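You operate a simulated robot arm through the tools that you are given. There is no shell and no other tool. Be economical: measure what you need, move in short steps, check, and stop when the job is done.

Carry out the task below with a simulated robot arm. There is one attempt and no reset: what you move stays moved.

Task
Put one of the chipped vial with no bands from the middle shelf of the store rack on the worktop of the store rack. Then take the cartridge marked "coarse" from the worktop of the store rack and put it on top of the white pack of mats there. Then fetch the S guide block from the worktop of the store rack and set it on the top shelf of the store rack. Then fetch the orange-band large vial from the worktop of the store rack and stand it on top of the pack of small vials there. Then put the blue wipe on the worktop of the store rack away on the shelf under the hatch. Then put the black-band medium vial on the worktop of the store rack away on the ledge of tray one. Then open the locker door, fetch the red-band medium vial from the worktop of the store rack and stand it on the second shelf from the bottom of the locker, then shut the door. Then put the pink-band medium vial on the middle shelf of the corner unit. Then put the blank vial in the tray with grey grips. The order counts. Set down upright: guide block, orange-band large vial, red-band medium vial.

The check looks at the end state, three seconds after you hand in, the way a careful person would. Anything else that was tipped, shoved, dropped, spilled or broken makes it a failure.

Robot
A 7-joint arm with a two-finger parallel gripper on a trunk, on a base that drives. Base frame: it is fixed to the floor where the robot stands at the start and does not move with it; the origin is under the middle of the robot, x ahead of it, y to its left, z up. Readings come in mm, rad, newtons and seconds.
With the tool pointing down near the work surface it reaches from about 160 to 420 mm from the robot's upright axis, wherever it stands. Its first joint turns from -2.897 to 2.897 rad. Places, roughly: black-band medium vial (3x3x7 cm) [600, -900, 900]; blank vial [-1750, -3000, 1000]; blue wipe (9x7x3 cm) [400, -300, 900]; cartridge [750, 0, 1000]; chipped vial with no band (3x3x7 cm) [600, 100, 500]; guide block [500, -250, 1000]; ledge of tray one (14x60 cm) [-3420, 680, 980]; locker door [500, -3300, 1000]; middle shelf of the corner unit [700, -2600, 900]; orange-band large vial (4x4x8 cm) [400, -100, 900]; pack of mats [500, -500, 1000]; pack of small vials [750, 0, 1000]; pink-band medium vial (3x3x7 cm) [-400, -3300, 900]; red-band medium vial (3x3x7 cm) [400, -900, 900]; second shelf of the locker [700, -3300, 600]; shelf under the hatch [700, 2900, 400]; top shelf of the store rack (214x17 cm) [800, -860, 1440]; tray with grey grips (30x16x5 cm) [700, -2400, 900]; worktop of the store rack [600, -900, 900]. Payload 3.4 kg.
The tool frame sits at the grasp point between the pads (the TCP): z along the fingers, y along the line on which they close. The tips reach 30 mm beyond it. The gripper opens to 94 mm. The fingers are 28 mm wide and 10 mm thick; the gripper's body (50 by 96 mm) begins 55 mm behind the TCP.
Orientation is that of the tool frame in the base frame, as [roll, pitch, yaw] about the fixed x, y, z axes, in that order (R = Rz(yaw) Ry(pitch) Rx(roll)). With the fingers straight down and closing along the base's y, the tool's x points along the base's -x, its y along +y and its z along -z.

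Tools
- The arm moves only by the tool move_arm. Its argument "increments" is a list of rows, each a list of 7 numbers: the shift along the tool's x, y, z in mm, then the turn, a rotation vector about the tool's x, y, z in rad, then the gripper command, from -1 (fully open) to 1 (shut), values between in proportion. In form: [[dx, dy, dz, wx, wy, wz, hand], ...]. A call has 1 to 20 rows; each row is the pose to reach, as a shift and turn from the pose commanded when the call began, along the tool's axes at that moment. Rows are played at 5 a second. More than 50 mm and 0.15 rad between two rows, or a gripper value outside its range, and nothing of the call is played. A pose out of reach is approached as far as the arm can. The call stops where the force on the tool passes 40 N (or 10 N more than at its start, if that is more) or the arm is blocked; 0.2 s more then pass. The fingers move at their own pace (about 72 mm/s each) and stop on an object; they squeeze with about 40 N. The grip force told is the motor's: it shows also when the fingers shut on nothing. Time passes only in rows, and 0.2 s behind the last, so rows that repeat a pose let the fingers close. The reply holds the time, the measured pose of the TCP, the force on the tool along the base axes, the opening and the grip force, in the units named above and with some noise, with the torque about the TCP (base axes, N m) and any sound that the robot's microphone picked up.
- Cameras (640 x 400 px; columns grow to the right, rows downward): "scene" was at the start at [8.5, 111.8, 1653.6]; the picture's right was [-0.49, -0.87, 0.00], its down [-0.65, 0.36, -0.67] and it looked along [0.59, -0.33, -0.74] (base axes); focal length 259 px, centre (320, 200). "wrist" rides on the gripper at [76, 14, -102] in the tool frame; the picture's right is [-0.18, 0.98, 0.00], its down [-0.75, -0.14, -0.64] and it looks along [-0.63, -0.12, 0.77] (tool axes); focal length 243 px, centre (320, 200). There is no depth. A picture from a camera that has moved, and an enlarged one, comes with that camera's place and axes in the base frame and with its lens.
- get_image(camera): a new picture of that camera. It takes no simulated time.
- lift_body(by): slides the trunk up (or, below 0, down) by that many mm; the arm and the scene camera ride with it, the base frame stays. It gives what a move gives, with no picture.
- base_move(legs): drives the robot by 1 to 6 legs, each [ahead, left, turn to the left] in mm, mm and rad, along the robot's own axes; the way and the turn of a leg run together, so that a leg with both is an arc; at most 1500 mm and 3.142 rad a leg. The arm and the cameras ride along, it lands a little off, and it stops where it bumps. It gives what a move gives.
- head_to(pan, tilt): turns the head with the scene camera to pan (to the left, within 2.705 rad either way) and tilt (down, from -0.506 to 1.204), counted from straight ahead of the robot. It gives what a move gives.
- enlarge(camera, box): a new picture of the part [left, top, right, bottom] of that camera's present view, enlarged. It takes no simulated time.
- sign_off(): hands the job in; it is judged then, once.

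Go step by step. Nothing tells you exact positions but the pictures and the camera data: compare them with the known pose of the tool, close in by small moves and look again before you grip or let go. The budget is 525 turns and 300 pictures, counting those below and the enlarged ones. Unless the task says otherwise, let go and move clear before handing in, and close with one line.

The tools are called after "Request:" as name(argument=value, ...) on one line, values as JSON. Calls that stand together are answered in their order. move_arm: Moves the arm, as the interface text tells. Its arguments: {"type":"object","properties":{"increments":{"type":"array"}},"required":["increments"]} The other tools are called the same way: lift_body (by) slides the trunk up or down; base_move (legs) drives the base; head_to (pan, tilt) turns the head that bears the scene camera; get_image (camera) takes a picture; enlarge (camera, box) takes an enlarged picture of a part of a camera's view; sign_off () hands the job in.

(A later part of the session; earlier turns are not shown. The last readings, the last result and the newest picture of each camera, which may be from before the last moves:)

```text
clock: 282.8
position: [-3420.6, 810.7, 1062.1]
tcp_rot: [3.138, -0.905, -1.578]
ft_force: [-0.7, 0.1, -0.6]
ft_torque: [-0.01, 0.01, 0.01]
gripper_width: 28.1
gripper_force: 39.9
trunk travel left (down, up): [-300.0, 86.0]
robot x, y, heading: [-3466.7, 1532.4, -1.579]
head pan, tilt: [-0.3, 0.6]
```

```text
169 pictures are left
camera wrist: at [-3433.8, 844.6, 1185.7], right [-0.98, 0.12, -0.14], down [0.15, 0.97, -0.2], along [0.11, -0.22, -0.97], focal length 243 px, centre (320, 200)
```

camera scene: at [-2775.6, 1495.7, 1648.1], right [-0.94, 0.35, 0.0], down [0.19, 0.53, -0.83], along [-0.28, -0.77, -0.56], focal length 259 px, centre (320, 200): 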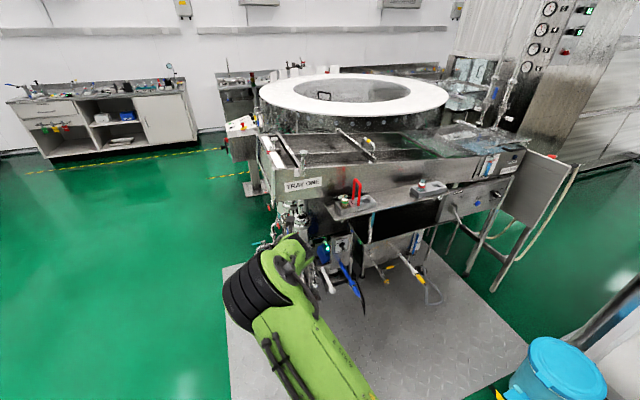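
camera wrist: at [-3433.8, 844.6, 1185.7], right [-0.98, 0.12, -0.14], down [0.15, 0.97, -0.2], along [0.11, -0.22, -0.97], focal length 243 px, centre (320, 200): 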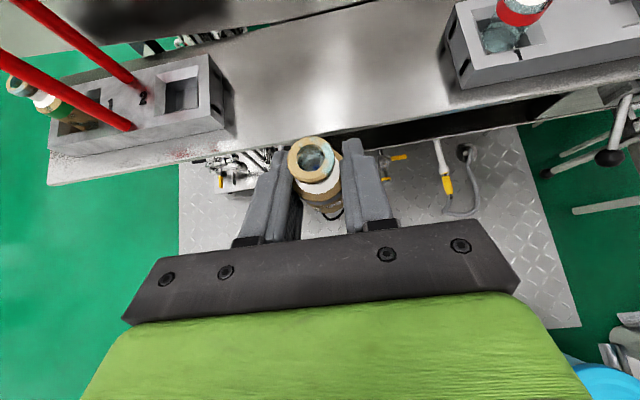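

Gap is centred at x≈−3435, front edge of the ledge at y≈743. Drive forward 118 mm.

Request:
base_move(legs=[[118, -10, 0.01]])

Request:
get_image(camera="wrist")

```text
clock: 284.0
position: [-3426.9, 693.1, 1060.1]
tcp_rot: [3.139, -0.905, -1.568]
ft_force: [0.3, -0.7, -0.5]
ft_torque: [-0.01, 0.02, 0.0]
gripper_width: 28.0
gripper_force: 40.2
trunk travel left (down, up): [-300.0, 86.0]
robot x, y, heading: [-3478.5, 1415.6, -1.578]
head pan, tilt: [-0.3, 0.6]
```

```text
168 pictures are left
camera wrist: at [-3439.5, 727.0, 1184.7], right [-0.98, 0.12, -0.14], down [0.14, 0.97, -0.2], along [0.12, -0.21, -0.97], focal length 243 px, centre (320, 200)
```

wrist: 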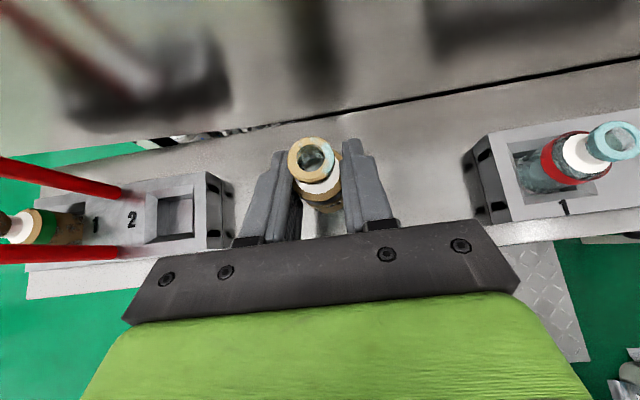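

Centred in the gap. Lower to near contact (expected TCP ≈ 1021).

Request:
move_arm(increments=[[-12, 0, 9, 0, 0, 0, 1], [-23, 0, 18, 0, 0, 0, 1], [-26, 0, 20, 0, 0, 0, 1], [-26, 0, 20, 0, 0, 0, 1]])

Request:
move_arm(increments=[[-2, 0, 1.6, 0, 0, 0, 1], [-4, 0, 3, 0, 0, 0, 1], [-6, 0, 4.6, 0, 0, 0, 1], [-8, 0, 6, 0, 0, 0, 1]])

Request:
get_image(camera="wrist")

```text
clock: 285.0
position: [-3426.0, 694.2, 1028.0]
tcp_rot: [3.138, -0.905, -1.568]
ft_force: [-0.7, -0.2, -0.2]
ft_torque: [-0.01, 0.01, -0.02]
gripper_width: 28.0
gripper_force: 39.8
trunk travel left (down, up): [-300.0, 86.0]
robot x, y, heading: [-3481.5, 1416.2, -1.573]
head pan, tilt: [-0.3, 0.6]
```

```text
clock: 286.0
position: [-3425.5, 695.2, 1023.1]
tcp_rot: [3.138, -0.914, -1.569]
ft_force: [-0.1, -1.5, 10.5]
ft_torque: [-0.1, -0.05, -0.04]
gripper_width: 27.9
gripper_force: 39.7
trunk travel left (down, up): [-300.0, 86.0]
robot x, y, heading: [-3483.4, 1416.6, -1.577]
head pan, tilt: [-0.3, 0.6]
```

```text
167 pictures are left
camera wrist: at [-3439.0, 730.3, 1145.8], right [-0.98, 0.11, -0.14], down [0.14, 0.97, -0.2], along [0.12, -0.22, -0.97], focal length 243 px, centre (320, 200)
```

wrist: 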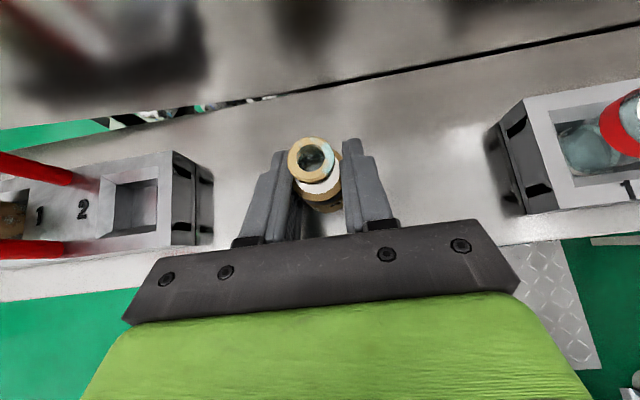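

Contact. Relieve, release, retreat.

Request:
move_arm(increments=[[3, 0, -2.5, 0, 0, 0, 1], [3, 0, -2.5, 0, 0, 0, 0.2], [3, 0, -2.5, 0, 0, 0, -0.25], [3, 0, -2.5, 0, 0, 0, -0.3], [3, 0, -2.5, 0, 0, 0, -0.3], [3, 0, -45, 0, 0, 0, -0.3], [3, 0, -90, 0, 0, 0, -0.3], [3, 0, -130, 0, 0, 0, -0.3]])

Request:
get_image(camera="wrist")

```text
clock: 287.8
position: [-3429.3, 800.2, 1098.8]
tcp_rot: [3.138, -0.909, -1.57]
ft_force: [0.1, 0.8, 0.5]
ft_torque: [0.02, -0.02, 0.0]
gripper_width: 61.1
gripper_force: 0.0
trunk travel left (down, up): [-300.0, 86.0]
robot x, y, heading: [-3481.7, 1416.6, -1.578]
head pan, tilt: [-0.3, 0.6]
```

```text
166 pictures are left
camera wrist: at [-3442.0, 834.4, 1223.6], right [-0.98, 0.11, -0.14], down [0.14, 0.97, -0.2], along [0.12, -0.22, -0.97], focal length 243 px, centre (320, 200)
```

wrist: 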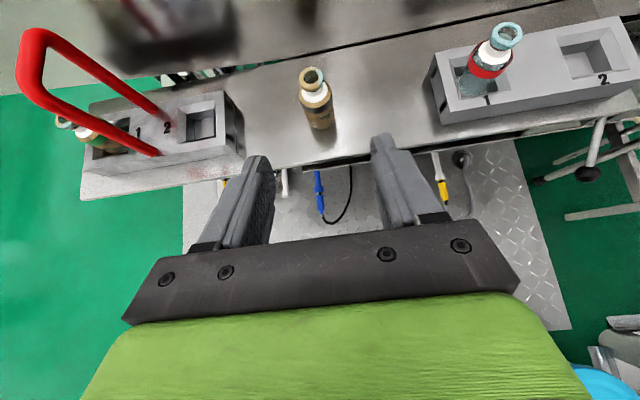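

Step 6 done: the black-band vial stands on the ledge. Now drive to the locker area on the far side.

Request:
base_move(legs=[[-150, 0, 0], [0, 0, 1.578], [1500, 0, 0], [1150, 0, 0], [0, -1500, 0], [0, -1500, 0]])

Request:
base_move(legs=[[0, -1000, 0]])

Request:
head_to(pan=-0.4, tilt=0.35)

Request:
get_image(camera="scene")

```text
clock: 319.4
position: [-354.0, -1321.5, 1098.1]
tcp_rot: [3.138, -0.909, -0.025]
ft_force: [0.3, -0.5, -0.4]
ft_torque: [-0.01, 0.0, -0.01]
gripper_width: 61.2
gripper_force: 0.1
trunk travel left (down, up): [-300.0, 86.0]
robot x, y, heading: [-975.8, -1358.1, -0.028]
head pan, tilt: [-0.3, 0.6]
```

```text
clock: 324.5
position: [-381.1, -2291.7, 1098.3]
tcp_rot: [3.137, -0.907, -0.023]
ft_force: [0.5, 0.2, -1.1]
ft_torque: [-0.03, 0.0, 0.0]
gripper_width: 61.0
gripper_force: 0.2
trunk travel left (down, up): [-300.0, 86.0]
robot x, y, heading: [-999.5, -2331.2, -0.031]
head pan, tilt: [-0.3, 0.6]
```

```text
clock: 325.2
position: [-380.8, -2293.1, 1099.6]
tcp_rot: [3.139, -0.907, -0.023]
ft_force: [0.5, -0.7, 0.1]
ft_torque: [-0.02, 0.01, 0.05]
gripper_width: 61.1
gripper_force: 0.2
trunk travel left (down, up): [-300.0, 86.0]
robot x, y, heading: [-997.6, -2329.6, -0.024]
head pan, tilt: [-0.4, 0.351]
```

```text
165 pictures are left
camera scene: at [-971.1, -2217.7, 1670.8], right [-0.41, -0.91, 0.0], down [-0.31, 0.14, -0.94], along [0.85, -0.39, -0.34], focal length 259 px, centre (320, 200)
```

scene: 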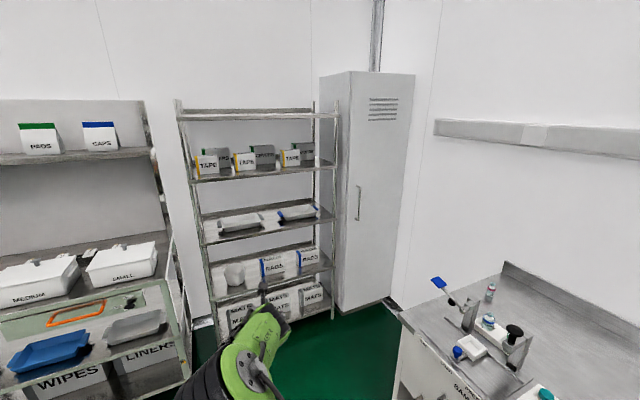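

Request:
enlarge(camera="scene", box=[300, 60, 440, 320])

Request:
enlarge(camera="scene", box=[335, 170, 395, 230])

```text
1.54 times, centred on (370, 190) of scene
camera zoom: at [-971.1, -2217.7, 1670.8], right [-0.41, -0.91, 0.0], down [-0.31, 0.14, -0.94], along [0.85, -0.39, -0.34], focal length 399 px, centre (243, 215)
```

zoom: 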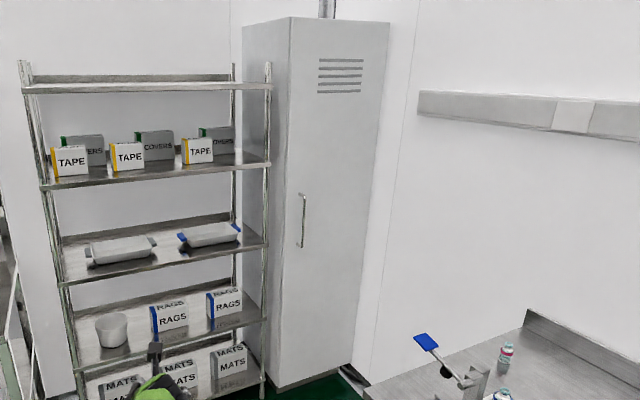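

```text
6.67 times, centred on (365, 200) of scene
camera zoom: at [-971.1, -2217.7, 1670.8], right [-0.41, -0.91, 0.0], down [-0.31, 0.14, -0.94], along [0.85, -0.39, -0.34], focal length 1729 px, centre (20, 200)
```

zoom: 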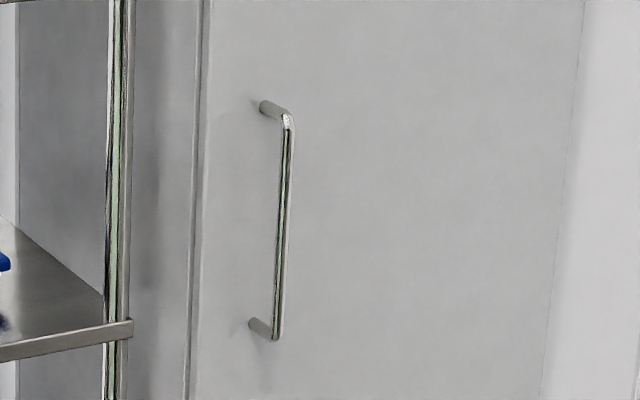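

The locker door faces −x at x≈526, handle bar near (490,−3180), z 895–1110, hinge on its right (y≈−3605). I'll set the tool horizontal at z≈1000 and drive to a diagonal stand near (30,−2790).

Request:
move_arm(increments=[[-10, 0, 27, 0, 0.135, 0, -0.3], [-20, 0, 54, 0, 0.27, 0, -0.3], [-30, 0, 80, 0, 0.405, 0, -0.3], [-40, 0, 107, 0, 0.54, 0, -0.3], [-40, 0, 107, 0, 0.54, 0, -0.3]])

Request:
base_move(legs=[[800, 0, 0.024], [0, -400, 0], [0, 0, -0.7]])

Request:
head_to(pan=0.0, tilt=0.45)

Request:
get_image(camera="scene")

Request:
get_image(camera="wrist")

```text
clock: 326.4
position: [-321.9, -2295.3, 1000.0]
tcp_rot: [3.136, -1.449, -0.017]
ft_force: [0.1, -0.4, 1.0]
ft_torque: [0.01, -0.01, 0.02]
gripper_width: 60.9
gripper_force: 0.0
trunk travel left (down, up): [-300.0, 86.0]
robot x, y, heading: [-997.0, -2332.8, -0.024]
head pan, tilt: [-0.4, 0.351]
```

```text
clock: 332.2
position: [468.5, -2553.6, 1000.0]
tcp_rot: [3.138, -1.447, 0.052]
ft_force: [0.2, 0.4, 0.2]
ft_torque: [-0.03, 0.02, 0.0]
gripper_width: 61.1
gripper_force: 0.2
trunk travel left (down, up): [-300.0, 86.0]
robot x, y, heading: [-204.6, -2636.4, 0.054]
head pan, tilt: [-0.4, 0.351]
stopped in leg 2: the robot was blocked; the commanded pose is now the measured one
```

```text
clock: 333.1
position: [468.0, -2552.0, 999.9]
tcp_rot: [3.122, -1.444, 0.072]
ft_force: [0.7, -0.2, 0.3]
ft_torque: [-0.02, 0.0, -0.01]
gripper_width: 61.3
gripper_force: 0.0
trunk travel left (down, up): [-300.0, 86.0]
robot x, y, heading: [-202.8, -2636.1, 0.049]
head pan, tilt: [0.0, 0.45]
```

```text
162 pictures are left
camera scene: at [-180.5, -2488.0, 1661.7], right [0.05, -1.0, 0.0], down [-0.43, -0.02, -0.9], along [0.9, 0.05, -0.43], focal length 259 px, centre (320, 200)
```

scene: 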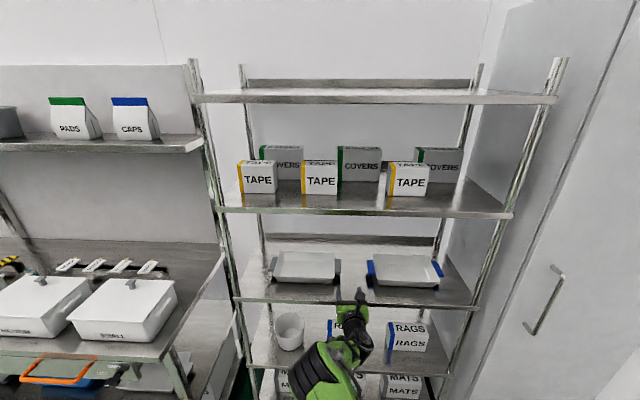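

```text
161 pictures are left
camera wrist: at [377.7, -2570.1, 1088.6], right [0.03, -0.98, -0.18], down [-0.74, 0.1, -0.67], along [0.68, 0.15, -0.72], focal length 243 px, centre (320, 200)
```

wrist: 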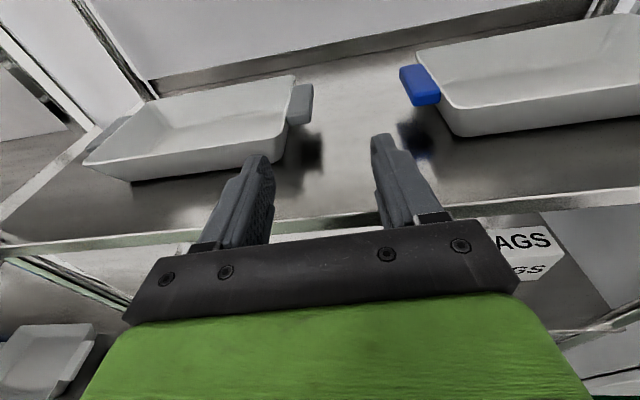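

The base touched the bench front; back up, turn away from the shelving unit and approach diagonally instead.

Request:
base_move(legs=[[-110, 0, 0], [0, 150, -0.05], [0, 0, -0.75]])

Request:
head_to(pan=0.0, tilt=0.6)

Request:
get_image(camera="scene")

```text
clock: 333.9
position: [458.7, -2535.0, 999.8]
tcp_rot: [3.112, -1.447, 0.097]
ft_force: [0.3, 0.3, -0.2]
ft_torque: [0.02, 0.01, 0.01]
gripper_width: 61.0
gripper_force: 0.0
trunk travel left (down, up): [-300.0, 86.0]
robot x, y, heading: [-211.9, -2636.2, 0.071]
head pan, tilt: [0.0, 0.45]
stopped in leg 1: the robot was blocked; the commanded pose is now the measured one
```

```text
clock: 334.6
position: [460.8, -2536.6, 998.5]
tcp_rot: [3.117, -1.445, 0.094]
ft_force: [0.5, -0.1, -0.4]
ft_torque: [0.0, 0.0, 0.01]
gripper_width: 61.1
gripper_force: 0.0
trunk travel left (down, up): [-300.0, 86.0]
robot x, y, heading: [-210.1, -2637.5, 0.073]
head pan, tilt: [0.0, 0.6]
```

```text
160 pictures are left
camera scene: at [-193.3, -2483.9, 1648.1], right [0.07, -1.0, 0.0], down [-0.56, -0.04, -0.83], along [0.82, 0.06, -0.56], focal length 259 px, centre (320, 200)
```

scene: 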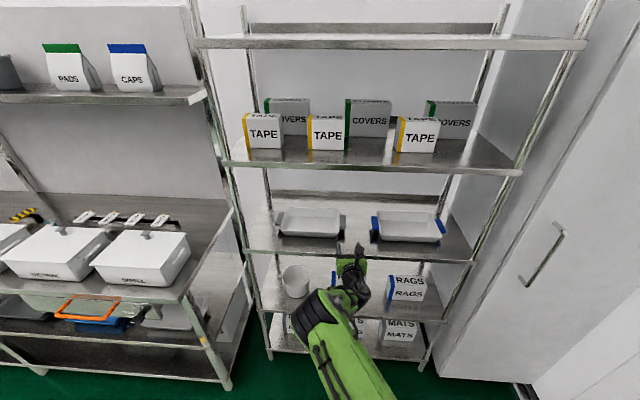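

Still touching the bench at the rear right; move left first.

Request:
base_move(legs=[[15, 150, -0.07]])

Request:
head_to(pan=-1.9, tilt=0.7)

Request:
get_image(camera="scene")

```text
clock: 336.0
position: [475.9, -2437.6, 998.2]
tcp_rot: [3.102, -1.445, 0.03]
ft_force: [1.0, 0.7, -0.4]
ft_torque: [0.0, -0.02, -0.04]
gripper_width: 61.1
gripper_force: 0.0
trunk travel left (down, up): [-300.0, 86.0]
robot x, y, heading: [-203.2, -2484.4, -0.001]
head pan, tilt: [0.0, 0.6]
```

```text
clock: 337.8
position: [474.6, -2438.8, 1001.0]
tcp_rot: [3.113, -1.445, 0.021]
ft_force: [0.2, -0.3, 0.1]
ft_torque: [0.0, 0.0, 0.0]
gripper_width: 61.2
gripper_force: 0.1
trunk travel left (down, up): [-300.0, 86.0]
robot x, y, heading: [-199.5, -2489.5, -0.003]
head pan, tilt: [-1.901, 0.7]
```

```text
159 pictures are left
camera scene: at [-288.9, -2417.2, 1639.5], right [-0.94, 0.33, 0.0], down [0.21, 0.61, -0.77], along [-0.25, -0.72, -0.64], focal length 259 px, centre (320, 200)
```

scene: 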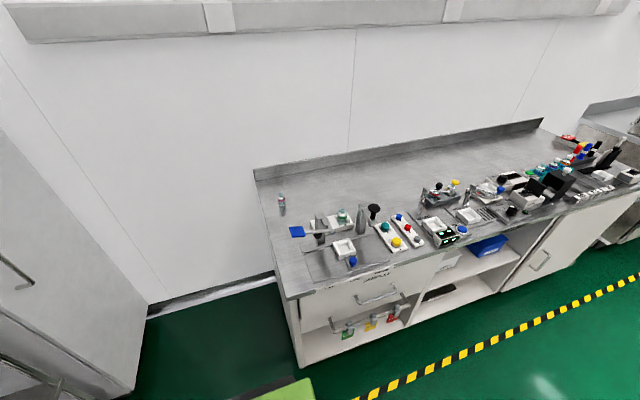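

Clear now. Back up, turn −0.75 rad, then drive diagonally to the stand.

Request:
base_move(legs=[[-110, 20, 0], [0, 0, -0.75], [430, 0, 0]])

Request:
head_to(pan=0.0, tilt=0.6)

Request:
get_image(camera="scene")

Request:
get_image(camera="wrist")

```text
clock: 342.5
position: [426.2, -3068.3, 996.4]
tcp_rot: [3.108, -1.444, -0.7]
ft_force: [-16.2, 12.4, 6.6]
ft_torque: [-0.1, -0.43, 0.65]
gripper_width: 60.5
gripper_force: 0.1
trunk travel left (down, up): [-300.0, 86.0]
robot x, y, heading: [-100.9, -2655.1, -0.742]
head pan, tilt: [-1.901, 0.7]
stopped in leg 3: the force on the tool passed its limit at 392 N (the readings are from after the stop); the commanded pose is now the measured one
```

```text
clock: 344.4
position: [426.5, -3068.4, 997.6]
tcp_rot: [3.107, -1.444, -0.701]
ft_force: [-17.5, 15.2, 5.5]
ft_torque: [-0.14, -0.46, 0.72]
gripper_width: 60.4
gripper_force: 0.2
trunk travel left (down, up): [-300.0, 86.0]
robot x, y, heading: [-102.4, -2656.4, -0.74]
head pan, tilt: [0.0, 0.6]
```

```text
158 pictures are left
camera scene: at [15.7, -2560.9, 1648.2], right [-0.68, -0.74, 0.0], down [-0.41, 0.38, -0.83], along [0.61, -0.56, -0.56], focal length 259 px, centre (320, 200)
```

scene: 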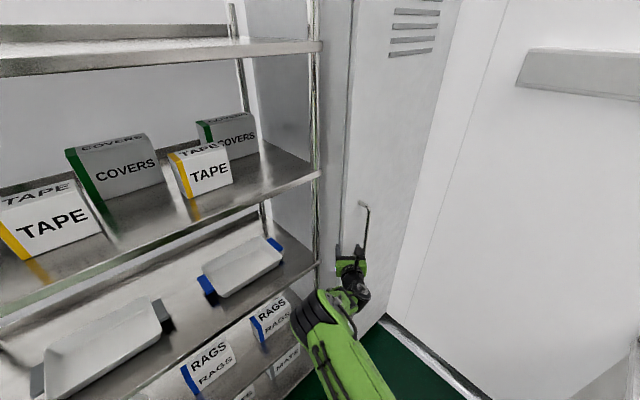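

```text
157 pictures are left
camera wrist: at [349.7, -3016.0, 1087.4], right [-0.68, -0.71, -0.18], down [-0.45, 0.59, -0.67], along [0.58, -0.37, -0.72], focal length 243 px, centre (320, 200)
```

wrist: 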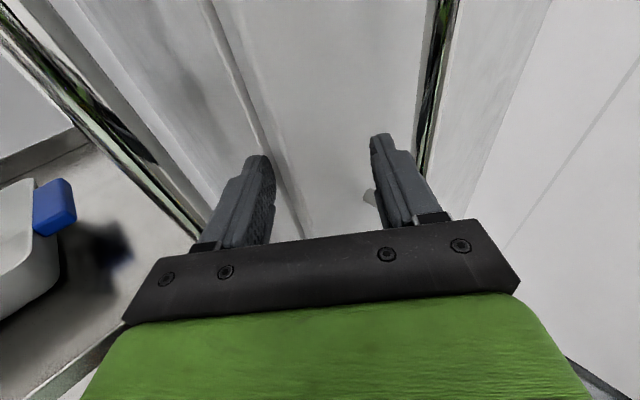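

I bumped the locker front—it is nearer than estimated. Back off at once.

Request:
base_move(legs=[[-120, 0, 0]])

Request:
get_image(camera="wrist")

Request:
get_image(camera="scene")

```text
clock: 345.6
position: [340.3, -2989.2, 996.8]
tcp_rot: [3.107, -1.44, -0.702]
ft_force: [-1.1, 0.1, 0.3]
ft_torque: [-0.03, 0.01, 0.02]
gripper_width: 61.3
gripper_force: 0.0
trunk travel left (down, up): [-300.0, 86.0]
robot x, y, heading: [-189.2, -2576.2, -0.745]
head pan, tilt: [0.0, 0.6]
```

```text
156 pictures are left
camera wrist: at [262.9, -2937.1, 1085.7], right [-0.68, -0.71, -0.18], down [-0.45, 0.6, -0.66], along [0.58, -0.37, -0.73], focal length 243 px, centre (320, 200)
```

wrist: 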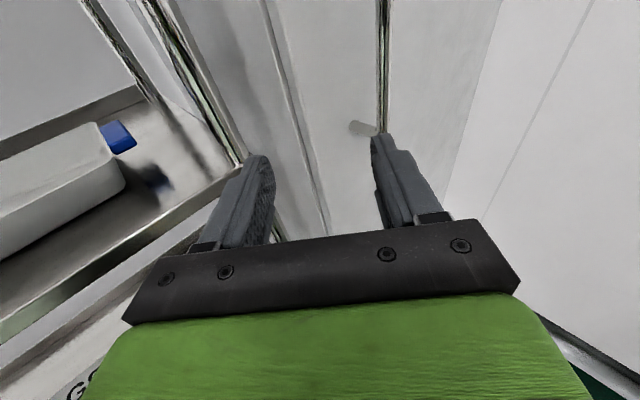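

```text
155 pictures are left
camera scene: at [-69.1, -2482.5, 1648.1], right [-0.68, -0.74, 0.0], down [-0.42, 0.38, -0.83], along [0.61, -0.56, -0.56], focal length 259 px, centre (320, 200)
```

scene: 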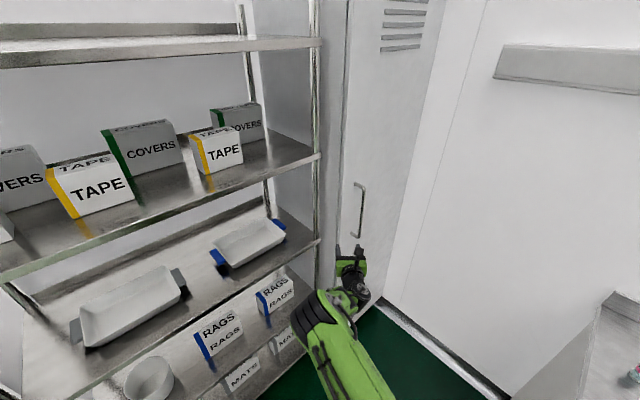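

Triangulated the handle bar at about (433,−3163), z 897–1150. I'll turn the tool a bit toward the door normal and shift right, then approach carefully.

Request:
move_arm(increments=[[0, 22, 0, 0.115, 0, -0.015, -0.3], [0, 44, 0, 0.23, 0, -0.03, -0.3], [0, 65, 0, 0.345, 0, -0.044, -0.3], [0, 65, 0, 0.345, 0, -0.044, -0.3]])

Request:
base_move(legs=[[90, 0, 0]])

Request:
get_image(camera="wrist")

Request:
get_image(camera="scene")

```text
clock: 346.6
position: [296.7, -3036.1, 993.1]
tcp_rot: [3.122, -1.439, -0.368]
ft_force: [0.2, 0.2, 0.3]
ft_torque: [0.01, -0.01, 0.01]
gripper_width: 61.1
gripper_force: 0.1
trunk travel left (down, up): [-300.0, 86.0]
robot x, y, heading: [-193.2, -2575.9, -0.736]
head pan, tilt: [0.0, 0.6]
```

```text
clock: 347.7
position: [363.8, -3098.2, 995.0]
tcp_rot: [3.128, -1.437, -0.371]
ft_force: [0.5, 0.1, -0.1]
ft_torque: [-0.01, -0.01, -0.03]
gripper_width: 61.3
gripper_force: 0.0
trunk travel left (down, up): [-300.0, 86.0]
robot x, y, heading: [-121.5, -2635.4, -0.741]
head pan, tilt: [0.0, 0.6]
```

```text
154 pictures are left
camera wrist: at [275.3, -3075.9, 1083.7], right [-0.39, -0.9, -0.18], down [-0.63, 0.41, -0.66], along [0.67, -0.15, -0.73], focal length 243 px, centre (320, 200)
```

wrist: 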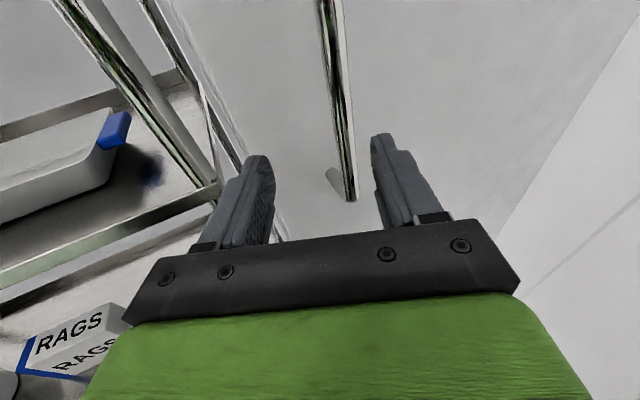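

```text
153 pictures are left
camera scene: at [0.5, -2546.5, 1648.0], right [-0.68, -0.74, 0.0], down [-0.42, 0.38, -0.82], along [0.61, -0.56, -0.57], focal length 259 px, centre (320, 200)
```

scene: 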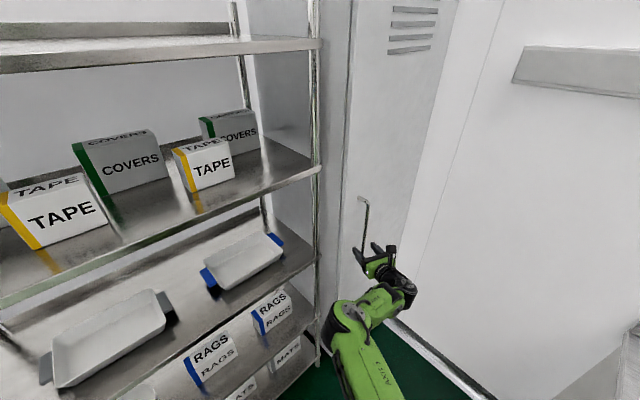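

Bar re-triangulated at (410,−3133), bottom z 923. Move 16 mm right and 42 mm forward so the bar sits between the fingers.

Request:
move_arm(increments=[[0, 16, 0, 0, 0, 0, -0.3], [3, 16, 20, 0, 0, 0, -0.3], [5.5, 16, 41, 0, 0, 0, -0.3], [5.5, 16, 41, 0, 0, 0, -0.3]])

Request:
get_image(camera="wrist")

```text
clock: 348.7
position: [395.5, -3128.4, 993.6]
tcp_rot: [3.117, -1.437, -0.364]
ft_force: [0.4, 0.2, -0.3]
ft_torque: [-0.01, -0.02, 0.02]
gripper_width: 61.1
gripper_force: 0.0
trunk travel left (down, up): [-300.0, 86.0]
robot x, y, heading: [-122.7, -2636.9, -0.74]
head pan, tilt: [0.0, 0.6]
```

```text
152 pictures are left
camera wrist: at [305.5, -3106.4, 1083.9], right [-0.39, -0.9, -0.18], down [-0.63, 0.41, -0.66], along [0.67, -0.15, -0.73], focal length 243 px, centre (320, 200)
```

wrist: 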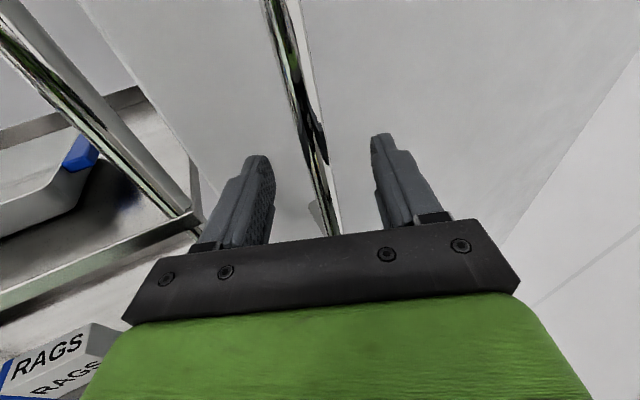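

Bar lies between the pads. Close on it.

Request:
move_arm(increments=[[0, 0, 0, 0, 0, 0, 0.2], [0, 0, 0, 0, 0, 0, 1], [0, 0, 0, 0, 0, 0, 1], [0, 0, 0, 0, 0, 0, 1]])

Request:
get_image(camera="wrist")

```text
clock: 349.7
position: [394.2, -3128.5, 994.8]
tcp_rot: [3.125, -1.44, -0.371]
ft_force: [-1.0, -1.1, 1.2]
ft_torque: [0.33, 0.1, -0.03]
gripper_width: 13.5
gripper_force: 44.8
trunk travel left (down, up): [-300.0, 86.0]
robot x, y, heading: [-116.6, -2635.5, -0.742]
head pan, tilt: [0.0, 0.6]
```

```text
151 pictures are left
camera wrist: at [305.2, -3106.8, 1083.9], right [-0.4, -0.9, -0.18], down [-0.63, 0.41, -0.66], along [0.67, -0.15, -0.73], focal length 243 px, centre (320, 200)
```

wrist: 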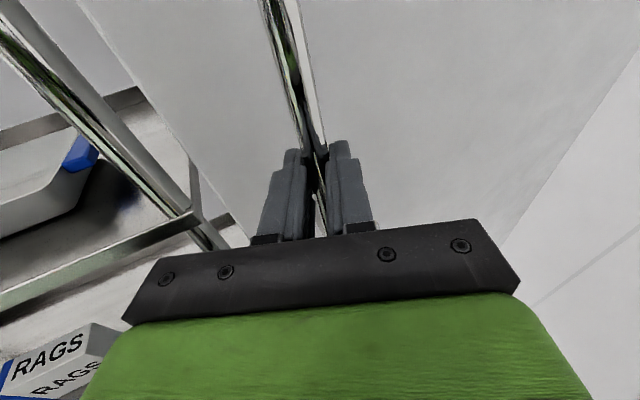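

Gripping the bar (13.5 mm). Pull the first 10° of arc, watching the force.

Request:
move_arm(increments=[[-1.6, 6.5, -12, 0, 0, 0, 1], [-3.9, 16.6, -29.8, 0, 0, 0, 1], [-5.8, 26, -44, 0, 0, 0, 1], [-7.6, 35.8, -57.8, 0, 0, 0, 1]])

Request:
get_image(camera="scene")

```text
clock: 350.7
position: [328.3, -3142.8, 994.4]
tcp_rot: [3.132, -1.434, -0.384]
ft_force: [2.5, -12.1, 1.0]
ft_torque: [-0.18, -0.49, -0.28]
gripper_width: 13.6
gripper_force: 44.9
trunk travel left (down, up): [-300.0, 86.0]
robot x, y, heading: [-122.8, -2639.4, -0.74]
head pan, tilt: [0.0, 0.6]
```

```text
150 pictures are left
camera scene: at [-0.7, -2548.4, 1648.2], right [-0.68, -0.74, 0.0], down [-0.42, 0.38, -0.82], along [0.61, -0.56, -0.57], focal length 259 px, centre (320, 200)
```

scene: 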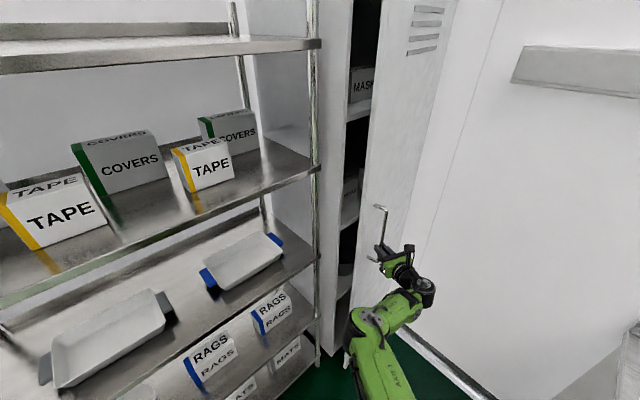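

The door swings easily. Continue along the arc to about 28°.

Request:
move_arm(increments=[[-3, 19, -23, 0, 0, 0, 1], [-6.2, 41, -45.5, 0, 0, 0, 1], [-8.4, 61, -62, 0, 0, 0, 1], [-10.6, 82, -77, 0, 0, 0, 1]])

Request:
get_image(camera="scene")

```text
clock: 351.7
position: [228.5, -3186.7, 993.5]
tcp_rot: [3.115, -1.438, -0.361]
ft_force: [12.6, -22.3, 18.1]
ft_torque: [-0.11, -0.97, -0.29]
gripper_width: 13.8
gripper_force: 45.0
trunk travel left (down, up): [-300.0, 86.0]
robot x, y, heading: [-128.0, -2637.4, -0.74]
head pan, tilt: [0.0, 0.6]
```

```text
149 pictures are left
camera scene: at [-1.0, -2547.9, 1648.3], right [-0.68, -0.74, 0.0], down [-0.42, 0.38, -0.82], along [0.61, -0.56, -0.57], focal length 259 px, centre (320, 200)
```

scene: 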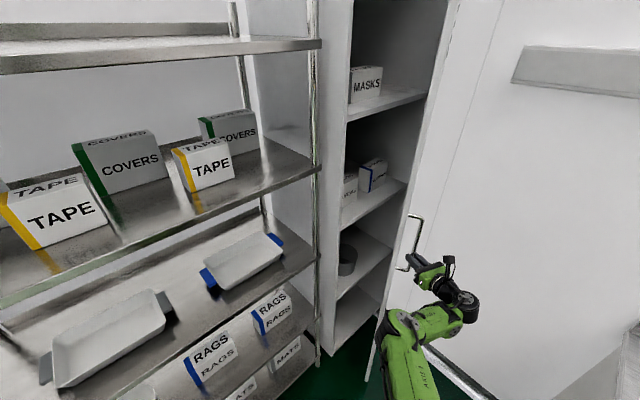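

Door is open ~30°. Continue to ~45°, turning the tool slightly with it.

Request:
move_arm(increments=[[-1.4, 23, -11, 0.05, 0, -0.006, 1], [-2.7, 46, -20.8, 0.1, 0, -0.013, 1], [-3.7, 66, -29, 0.12, 0, -0.016, 1], [-4.7, 85, -36, 0.15, 0, -0.02, 1]])

Request:
get_image(camera="scene")

```text
clock: 352.7
position: [152.6, -3250.8, 993.5]
tcp_rot: [-3.128, -1.436, -0.256]
ft_force: [-18.9, 16.1, -16.3]
ft_torque: [-0.33, -0.24, 0.19]
gripper_width: 13.6
gripper_force: 45.1
trunk travel left (down, up): [-300.0, 86.0]
robot x, y, heading: [-124.3, -2640.0, -0.741]
head pan, tilt: [0.0, 0.6]
```

```text
148 pictures are left
camera scene: at [-6.8, -2545.3, 1648.4], right [-0.68, -0.74, 0.0], down [-0.41, 0.38, -0.83], along [0.61, -0.56, -0.56], focal length 259 px, centre (320, 200)
```

scene: 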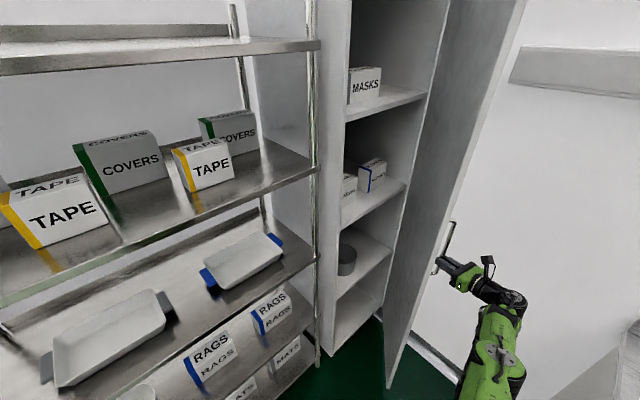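

Door is ~47° open. Pull a little further to ~57° while turning the tool, then release.

Request:
move_arm(increments=[[-1, 21, -6, 0.08, 0, -0.01, 1], [-2, 42, -13, 0.16, 0, -0.02, 1], [-2.8, 62, -20.7, 0.24, 0, -0.03, 1], [-2.8, 62, -20.7, 0.24, 0, -0.03, 1]])

Request:
get_image(camera="scene")

Request:
get_image(camera="wrist")

```text
clock: 353.3
position: [153.9, -3242.4, 1003.5]
tcp_rot: [-3.134, -1.425, -0.148]
ft_force: [22.8, -21.2, -14.7]
ft_torque: [-0.32, 0.27, -0.42]
gripper_width: 13.2
gripper_force: 45.2
out of reach, approached as far as the arm can: row 1, 2
trunk travel left (down, up): [-300.0, 86.0]
robot x, y, heading: [-127.8, -2636.5, -0.732]
head pan, tilt: [0.0, 0.6]
stopped in row 2: the force on the tool passed its limit at 97 N (the readings are from after the stop); the commanded pose is now the measured one
```

```text
147 pictures are left
camera scene: at [5.1, -2552.3, 1648.1], right [-0.67, -0.74, 0.0], down [-0.42, 0.38, -0.82], along [0.61, -0.55, -0.57], focal length 259 px, centre (320, 200)
```

scene: 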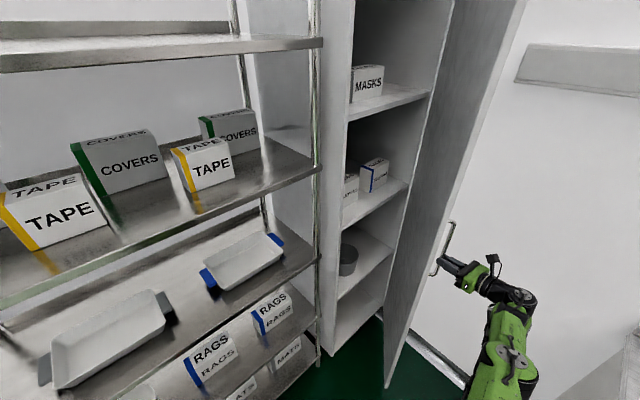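

```text
146 pictures are left
camera wrist: at [62.1, -3244.1, 1094.8], right [-0.17, -0.97, -0.18], down [-0.72, 0.25, -0.65], along [0.68, 0.02, -0.73], focal length 243 px, centre (320, 200)
```

wrist: 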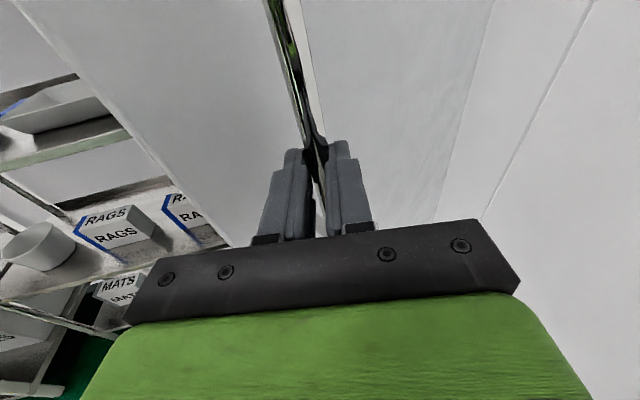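

Reach limit hit; release the handle here and back the hand out.

Request:
move_arm(increments=[[0, 0, 0, 0, 0, 0, 0.4], [0, 0, 0, 0, 0, 0, -0.4], [0, 0, 0, 0, 0, 0, -0.4], [0, 0, -35, 0, 0, 0, -0.4], [0, 0, -70, 0, 0, 0, -0.4]])

Request:
get_image(camera="wrist")

Request:
get_image(camera="scene")

```text
clock: 354.5
position: [76.3, -3230.2, 1018.0]
tcp_rot: [3.109, -1.433, -0.111]
ft_force: [-0.1, 0.0, -0.1]
ft_torque: [-0.01, -0.01, 0.03]
gripper_width: 65.9
gripper_force: 0.0
trunk travel left (down, up): [-300.0, 86.0]
robot x, y, heading: [-120.3, -2638.2, -0.736]
head pan, tilt: [0.0, 0.6]
```

```text
145 pictures are left
camera wrist: at [-15.2, -3230.4, 1108.1], right [-0.16, -0.97, -0.18], down [-0.71, 0.24, -0.66], along [0.68, 0.02, -0.73], focal length 243 px, centre (320, 200)
```

wrist: 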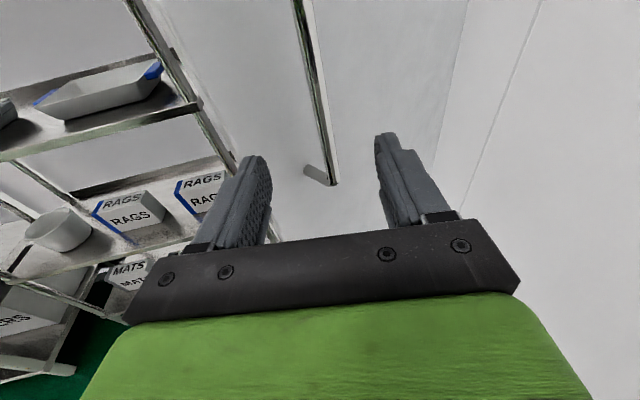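

```text
144 pictures are left
camera scene: at [-1.2, -2545.6, 1648.1], right [-0.67, -0.74, 0.0], down [-0.42, 0.38, -0.83], along [0.61, -0.56, -0.56], focal length 259 px, centre (320, 200)
```

scene: 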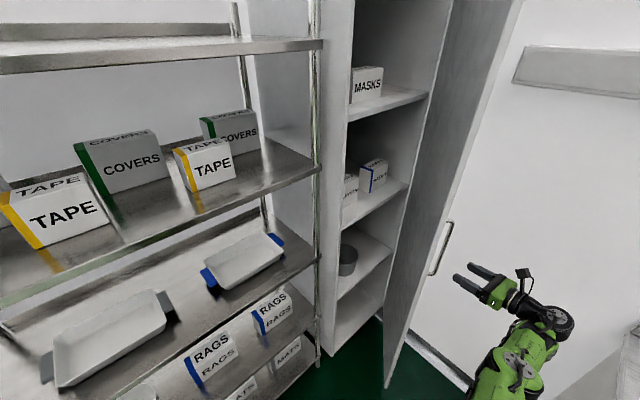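

The door stands open ~47° with a wide diagonal opening; the second shelf (z≈600, with a grey roll) is visible. Now fetch the red-band vial: back away, straighten, and drive to the rack.

Request:
base_move(legs=[[-400, 0, 0], [0, 0, 0.736], [0, 1420, 0]])

Request:
move_arm(increments=[[4.6, -30, 34, -0.077, 0, 0.0106, -0.4], [9.2, -60, 67, -0.154, 0, 0.021, -0.4], [13.9, -91, 101, -0.23, 0, 0.032, -0.4], [18.5, -121, 135, -0.307, 0, 0.0425, -0.4], [23, -151, 169, -0.384, 0, 0.053, -0.4], [27.7, -181, 202, -0.46, 0, 0.064, -0.4], [32, -212, 236, -0.537, 0, 0.074, -0.4], [37, -242, 270, -0.614, 0, 0.085, -0.4], [37, -242, 270, -0.614, 0, 0.085, -0.4]])

Request:
get_image(camera="wrist")

```text
clock: 356.6
position: [-147.6, -3002.8, 1021.4]
tcp_rot: [3.051, -1.433, -0.016]
ft_force: [-0.7, 0.2, -0.6]
ft_torque: [0.01, -0.03, -0.01]
gripper_width: 65.9
gripper_force: 0.0
trunk travel left (down, up): [-300.0, 86.0]
robot x, y, heading: [-368.9, -2414.9, -0.728]
head pan, tilt: [0.0, 0.6]
stopped in leg 1: the robot was blocked; the commanded pose is now the measured one
```

```text
clock: 358.6
position: [147.0, -2792.1, 1018.1]
tcp_rot: [3.072, -1.438, -0.655]
ft_force: [0.7, -0.7, 0.2]
ft_torque: [0.01, 0.01, 0.01]
gripper_width: 66.0
gripper_force: 0.1
trunk travel left (down, up): [-300.0, 86.0]
robot x, y, heading: [-367.9, -2416.3, -0.731]
head pan, tilt: [0.0, 0.6]
```

```text
143 pictures are left
camera wrist: at [70.0, -2741.3, 1108.4], right [-0.67, -0.72, -0.17], down [-0.46, 0.59, -0.66], along [0.58, -0.37, -0.73], focal length 243 px, centre (320, 200)
```

wrist: 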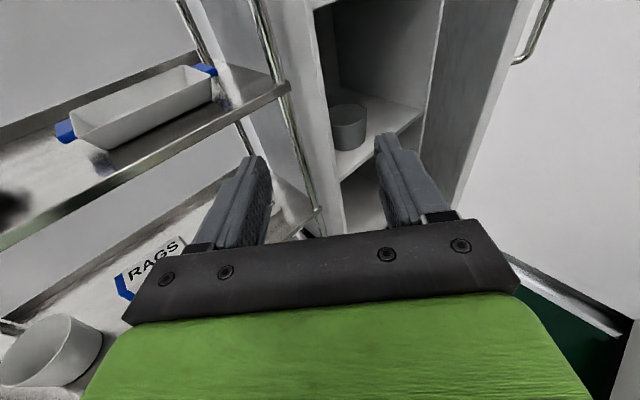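

Something blocked the reverse motion—possibly my arm over the bench end. Let me inspect the bench.

Request:
head_to(pan=-1.17, tilt=0.7)

Request:
get_image(camera="scene")

Request:
enlarge(camera="scene", box=[180, 160, 400, 300])

```text
clock: 360.0
position: [146.5, -2792.3, 1018.7]
tcp_rot: [3.074, -1.44, -0.657]
ft_force: [0.7, 0.7, -0.8]
ft_torque: [0.01, -0.01, 0.0]
gripper_width: 65.8
gripper_force: 0.1
trunk travel left (down, up): [-300.0, 86.0]
robot x, y, heading: [-364.3, -2419.0, -0.731]
head pan, tilt: [-1.169, 0.7]
```

```text
142 pictures are left
camera scene: at [-337.6, -2345.3, 1639.5], right [-0.95, 0.32, 0.0], down [0.21, 0.61, -0.77], along [-0.25, -0.72, -0.64], focal length 259 px, centre (320, 200)
```

scene: 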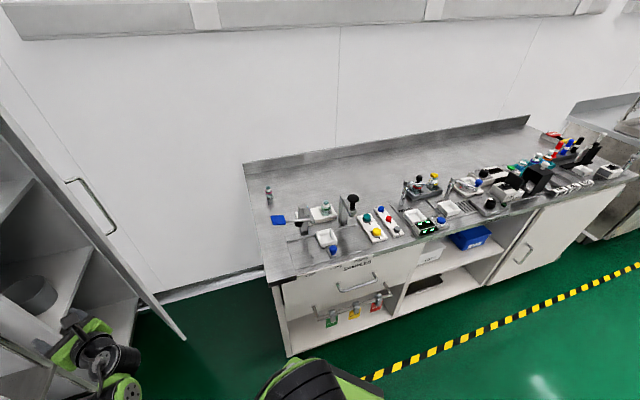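

```text
2.86 times, centred on (290, 230) of scene
camera zoom: at [-337.6, -2345.3, 1639.5], right [-0.95, 0.32, 0.0], down [0.21, 0.61, -0.77], along [-0.25, -0.72, -0.64], focal length 741 px, centre (406, 114)
```

zoom: 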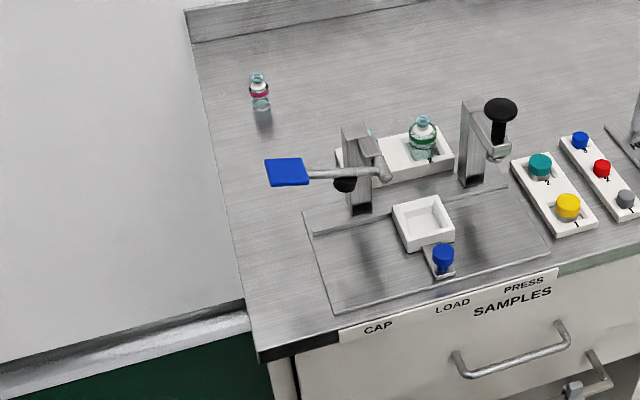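

The bench is undisturbed. Continue: back off, turn straight and drive to the red vial.

Request:
base_move(legs=[[-150, 0, 0], [0, 0, 0.731], [0, 1315, 0]])

Request:
move_arm(increments=[[0, 0, 0, 0, -0.11, 0, -0.4], [0, 0, 0, 0, -0.22, 0, -0.4], [0, 0, 0, 0, -0.33, 0, -0.4], [0, 0, 0, 0, -0.44, 0, -0.4], [0, 0, 0, 0, -0.53, 0, -0.4], [0, 0, 0, 0, -0.53, 0, -0.4]])

Request:
get_image(camera="wrist")

```text
clock: 369.5
position: [148.8, -927.4, 1018.2]
tcp_rot: [3.069, -1.439, 0.091]
ft_force: [-1.2, 0.1, -0.1]
ft_torque: [-0.01, 0.0, -0.03]
gripper_width: 65.6
gripper_force: 0.0
trunk travel left (down, up): [-300.0, 86.0]
robot x, y, heading: [-483.7, -998.4, 0.012]
head pan, tilt: [-1.169, 0.7]
```

```text
clock: 370.9
position: [150.0, -926.6, 1018.7]
tcp_rot: [3.126, -0.909, 0.034]
ft_force: [-0.7, 0.1, 0.7]
ft_torque: [-0.01, -0.02, 0.01]
gripper_width: 65.7
gripper_force: 0.0
trunk travel left (down, up): [-300.0, 86.0]
robot x, y, heading: [-483.4, -997.4, 0.013]
head pan, tilt: [-1.169, 0.7]
```

```text
140 pictures are left
camera wrist: at [115.6, -940.2, 1143.6], right [-0.09, -0.99, -0.14], down [-0.97, 0.12, -0.2], along [0.21, 0.11, -0.97], focal length 243 px, centre (320, 200)
```

wrist: 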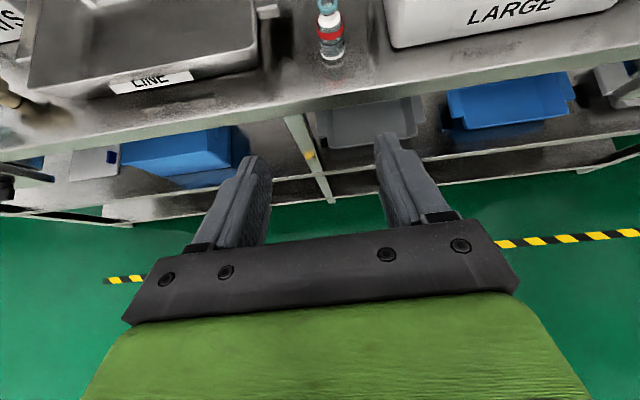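

Red vial at (349,−945). Approach and descend over it.

Request:
base_move(legs=[[165, -17, -0.013]])

Request:
get_image(camera="wrist")

```text
clock: 372.4
position: [318.7, -953.0, 1019.7]
tcp_rot: [3.127, -0.91, 0.016]
ft_force: [0.7, -0.5, 0.4]
ft_torque: [-0.03, -0.04, 0.02]
gripper_width: 65.7
gripper_force: 0.0
trunk travel left (down, up): [-300.0, 86.0]
robot x, y, heading: [-315.1, -1019.0, 0.0]
head pan, tilt: [-1.169, 0.7]
```

```text
139 pictures are left
camera wrist: at [284.6, -965.8, 1142.8], right [-0.11, -0.98, -0.14], down [-0.97, 0.13, -0.2], along [0.22, 0.11, -0.97], focal length 243 px, centre (320, 200)
```

wrist: 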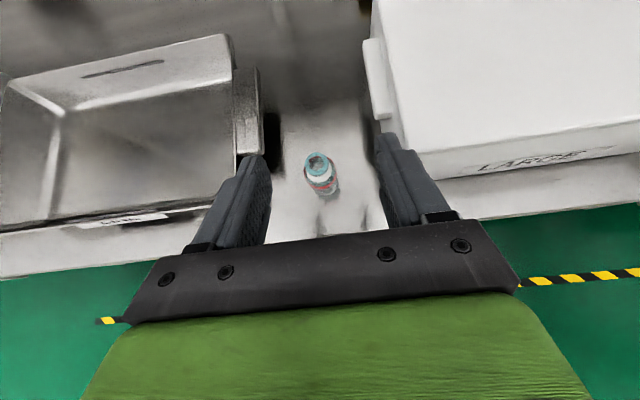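

Request:
move_arm(increments=[[21, -8, 28, 0, 0, 0, -0.4], [-8, -8, 50, 0, 0, 0, -0.3], [-36, -8, 72, 0, 0, 0, -0.3], [-59, -8, 90, 0, 0, 0, -0.3], [-59, -8, 90, 0, 0, 0, -0.3]])

Request:
get_image(camera="wrist")

```text
clock: 373.6
position: [350.7, -944.6, 918.3]
tcp_rot: [3.127, -0.911, 0.016]
ft_force: [0.0, 0.1, 0.7]
ft_torque: [0.02, -0.02, -0.04]
gripper_width: 61.0
gripper_force: 0.1
trunk travel left (down, up): [-300.0, 86.0]
robot x, y, heading: [-314.3, -1017.0, -0.001]
head pan, tilt: [-1.169, 0.7]
```

```text
138 pictures are left
camera wrist: at [317.3, -957.8, 1042.3], right [-0.11, -0.98, -0.14], down [-0.97, 0.13, -0.2], along [0.22, 0.11, -0.97], focal length 243 px, centre (320, 200)
```

wrist: 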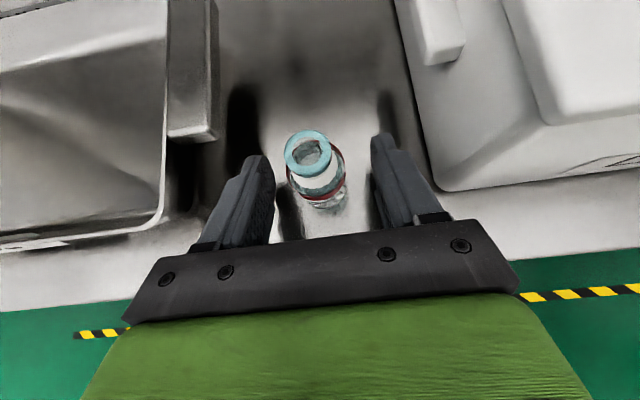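

Request:
move_arm(increments=[[2.5, 0, 3.2, 0, 0, 0, -0.3], [2.5, 0, 3.2, 0, 0, 0, 0.2], [2.5, 0, 3.2, 0, 0, 0, 1], [2.5, 0, 3.2, 0, 0, 0, 1], [2.5, 0, 3.2, 0, 0, 0, 1]])

Request:
move_arm(increments=[[24, 0, -18, 0, 0, 0, 1], [55, 0, -43, 0, 0, 0, 1], [86, 0, -68, 0, 0, 0, 1], [110, 0, -87, 0, 0, 0, 1], [110, 0, -87, 0, 0, 0, 1]])

Request:
get_image(camera="wrist")

```text
clock: 374.8
position: [354.9, -944.3, 918.9]
tcp_rot: [3.128, -0.911, 0.017]
ft_force: [1.2, 1.0, 5.6]
ft_torque: [0.06, -0.12, 0.01]
gripper_width: 27.9
gripper_force: 40.3
trunk travel left (down, up): [-300.0, 86.0]
robot x, y, heading: [-315.0, -1017.1, -0.003]
head pan, tilt: [-1.169, 0.7]
```

```text
clock: 376.0
position: [352.9, -944.9, 1055.7]
tcp_rot: [3.125, -0.909, 0.017]
ft_force: [-0.4, 0.1, -0.5]
ft_torque: [-0.02, 0.02, 0.01]
gripper_width: 27.9
gripper_force: 40.2
trunk travel left (down, up): [-300.0, 86.0]
robot x, y, heading: [-318.3, -1015.4, 0.001]
head pan, tilt: [-1.169, 0.7]
```

```text
137 pictures are left
camera wrist: at [320.2, -957.3, 1180.6], right [-0.11, -0.98, -0.14], down [-0.97, 0.13, -0.2], along [0.22, 0.11, -0.97], focal length 243 px, centre (320, 200)
```

wrist: 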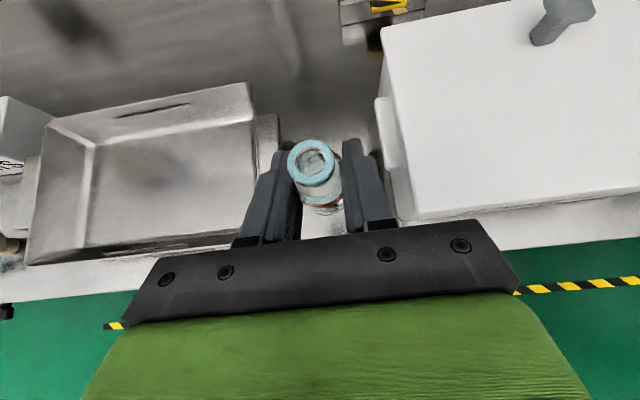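

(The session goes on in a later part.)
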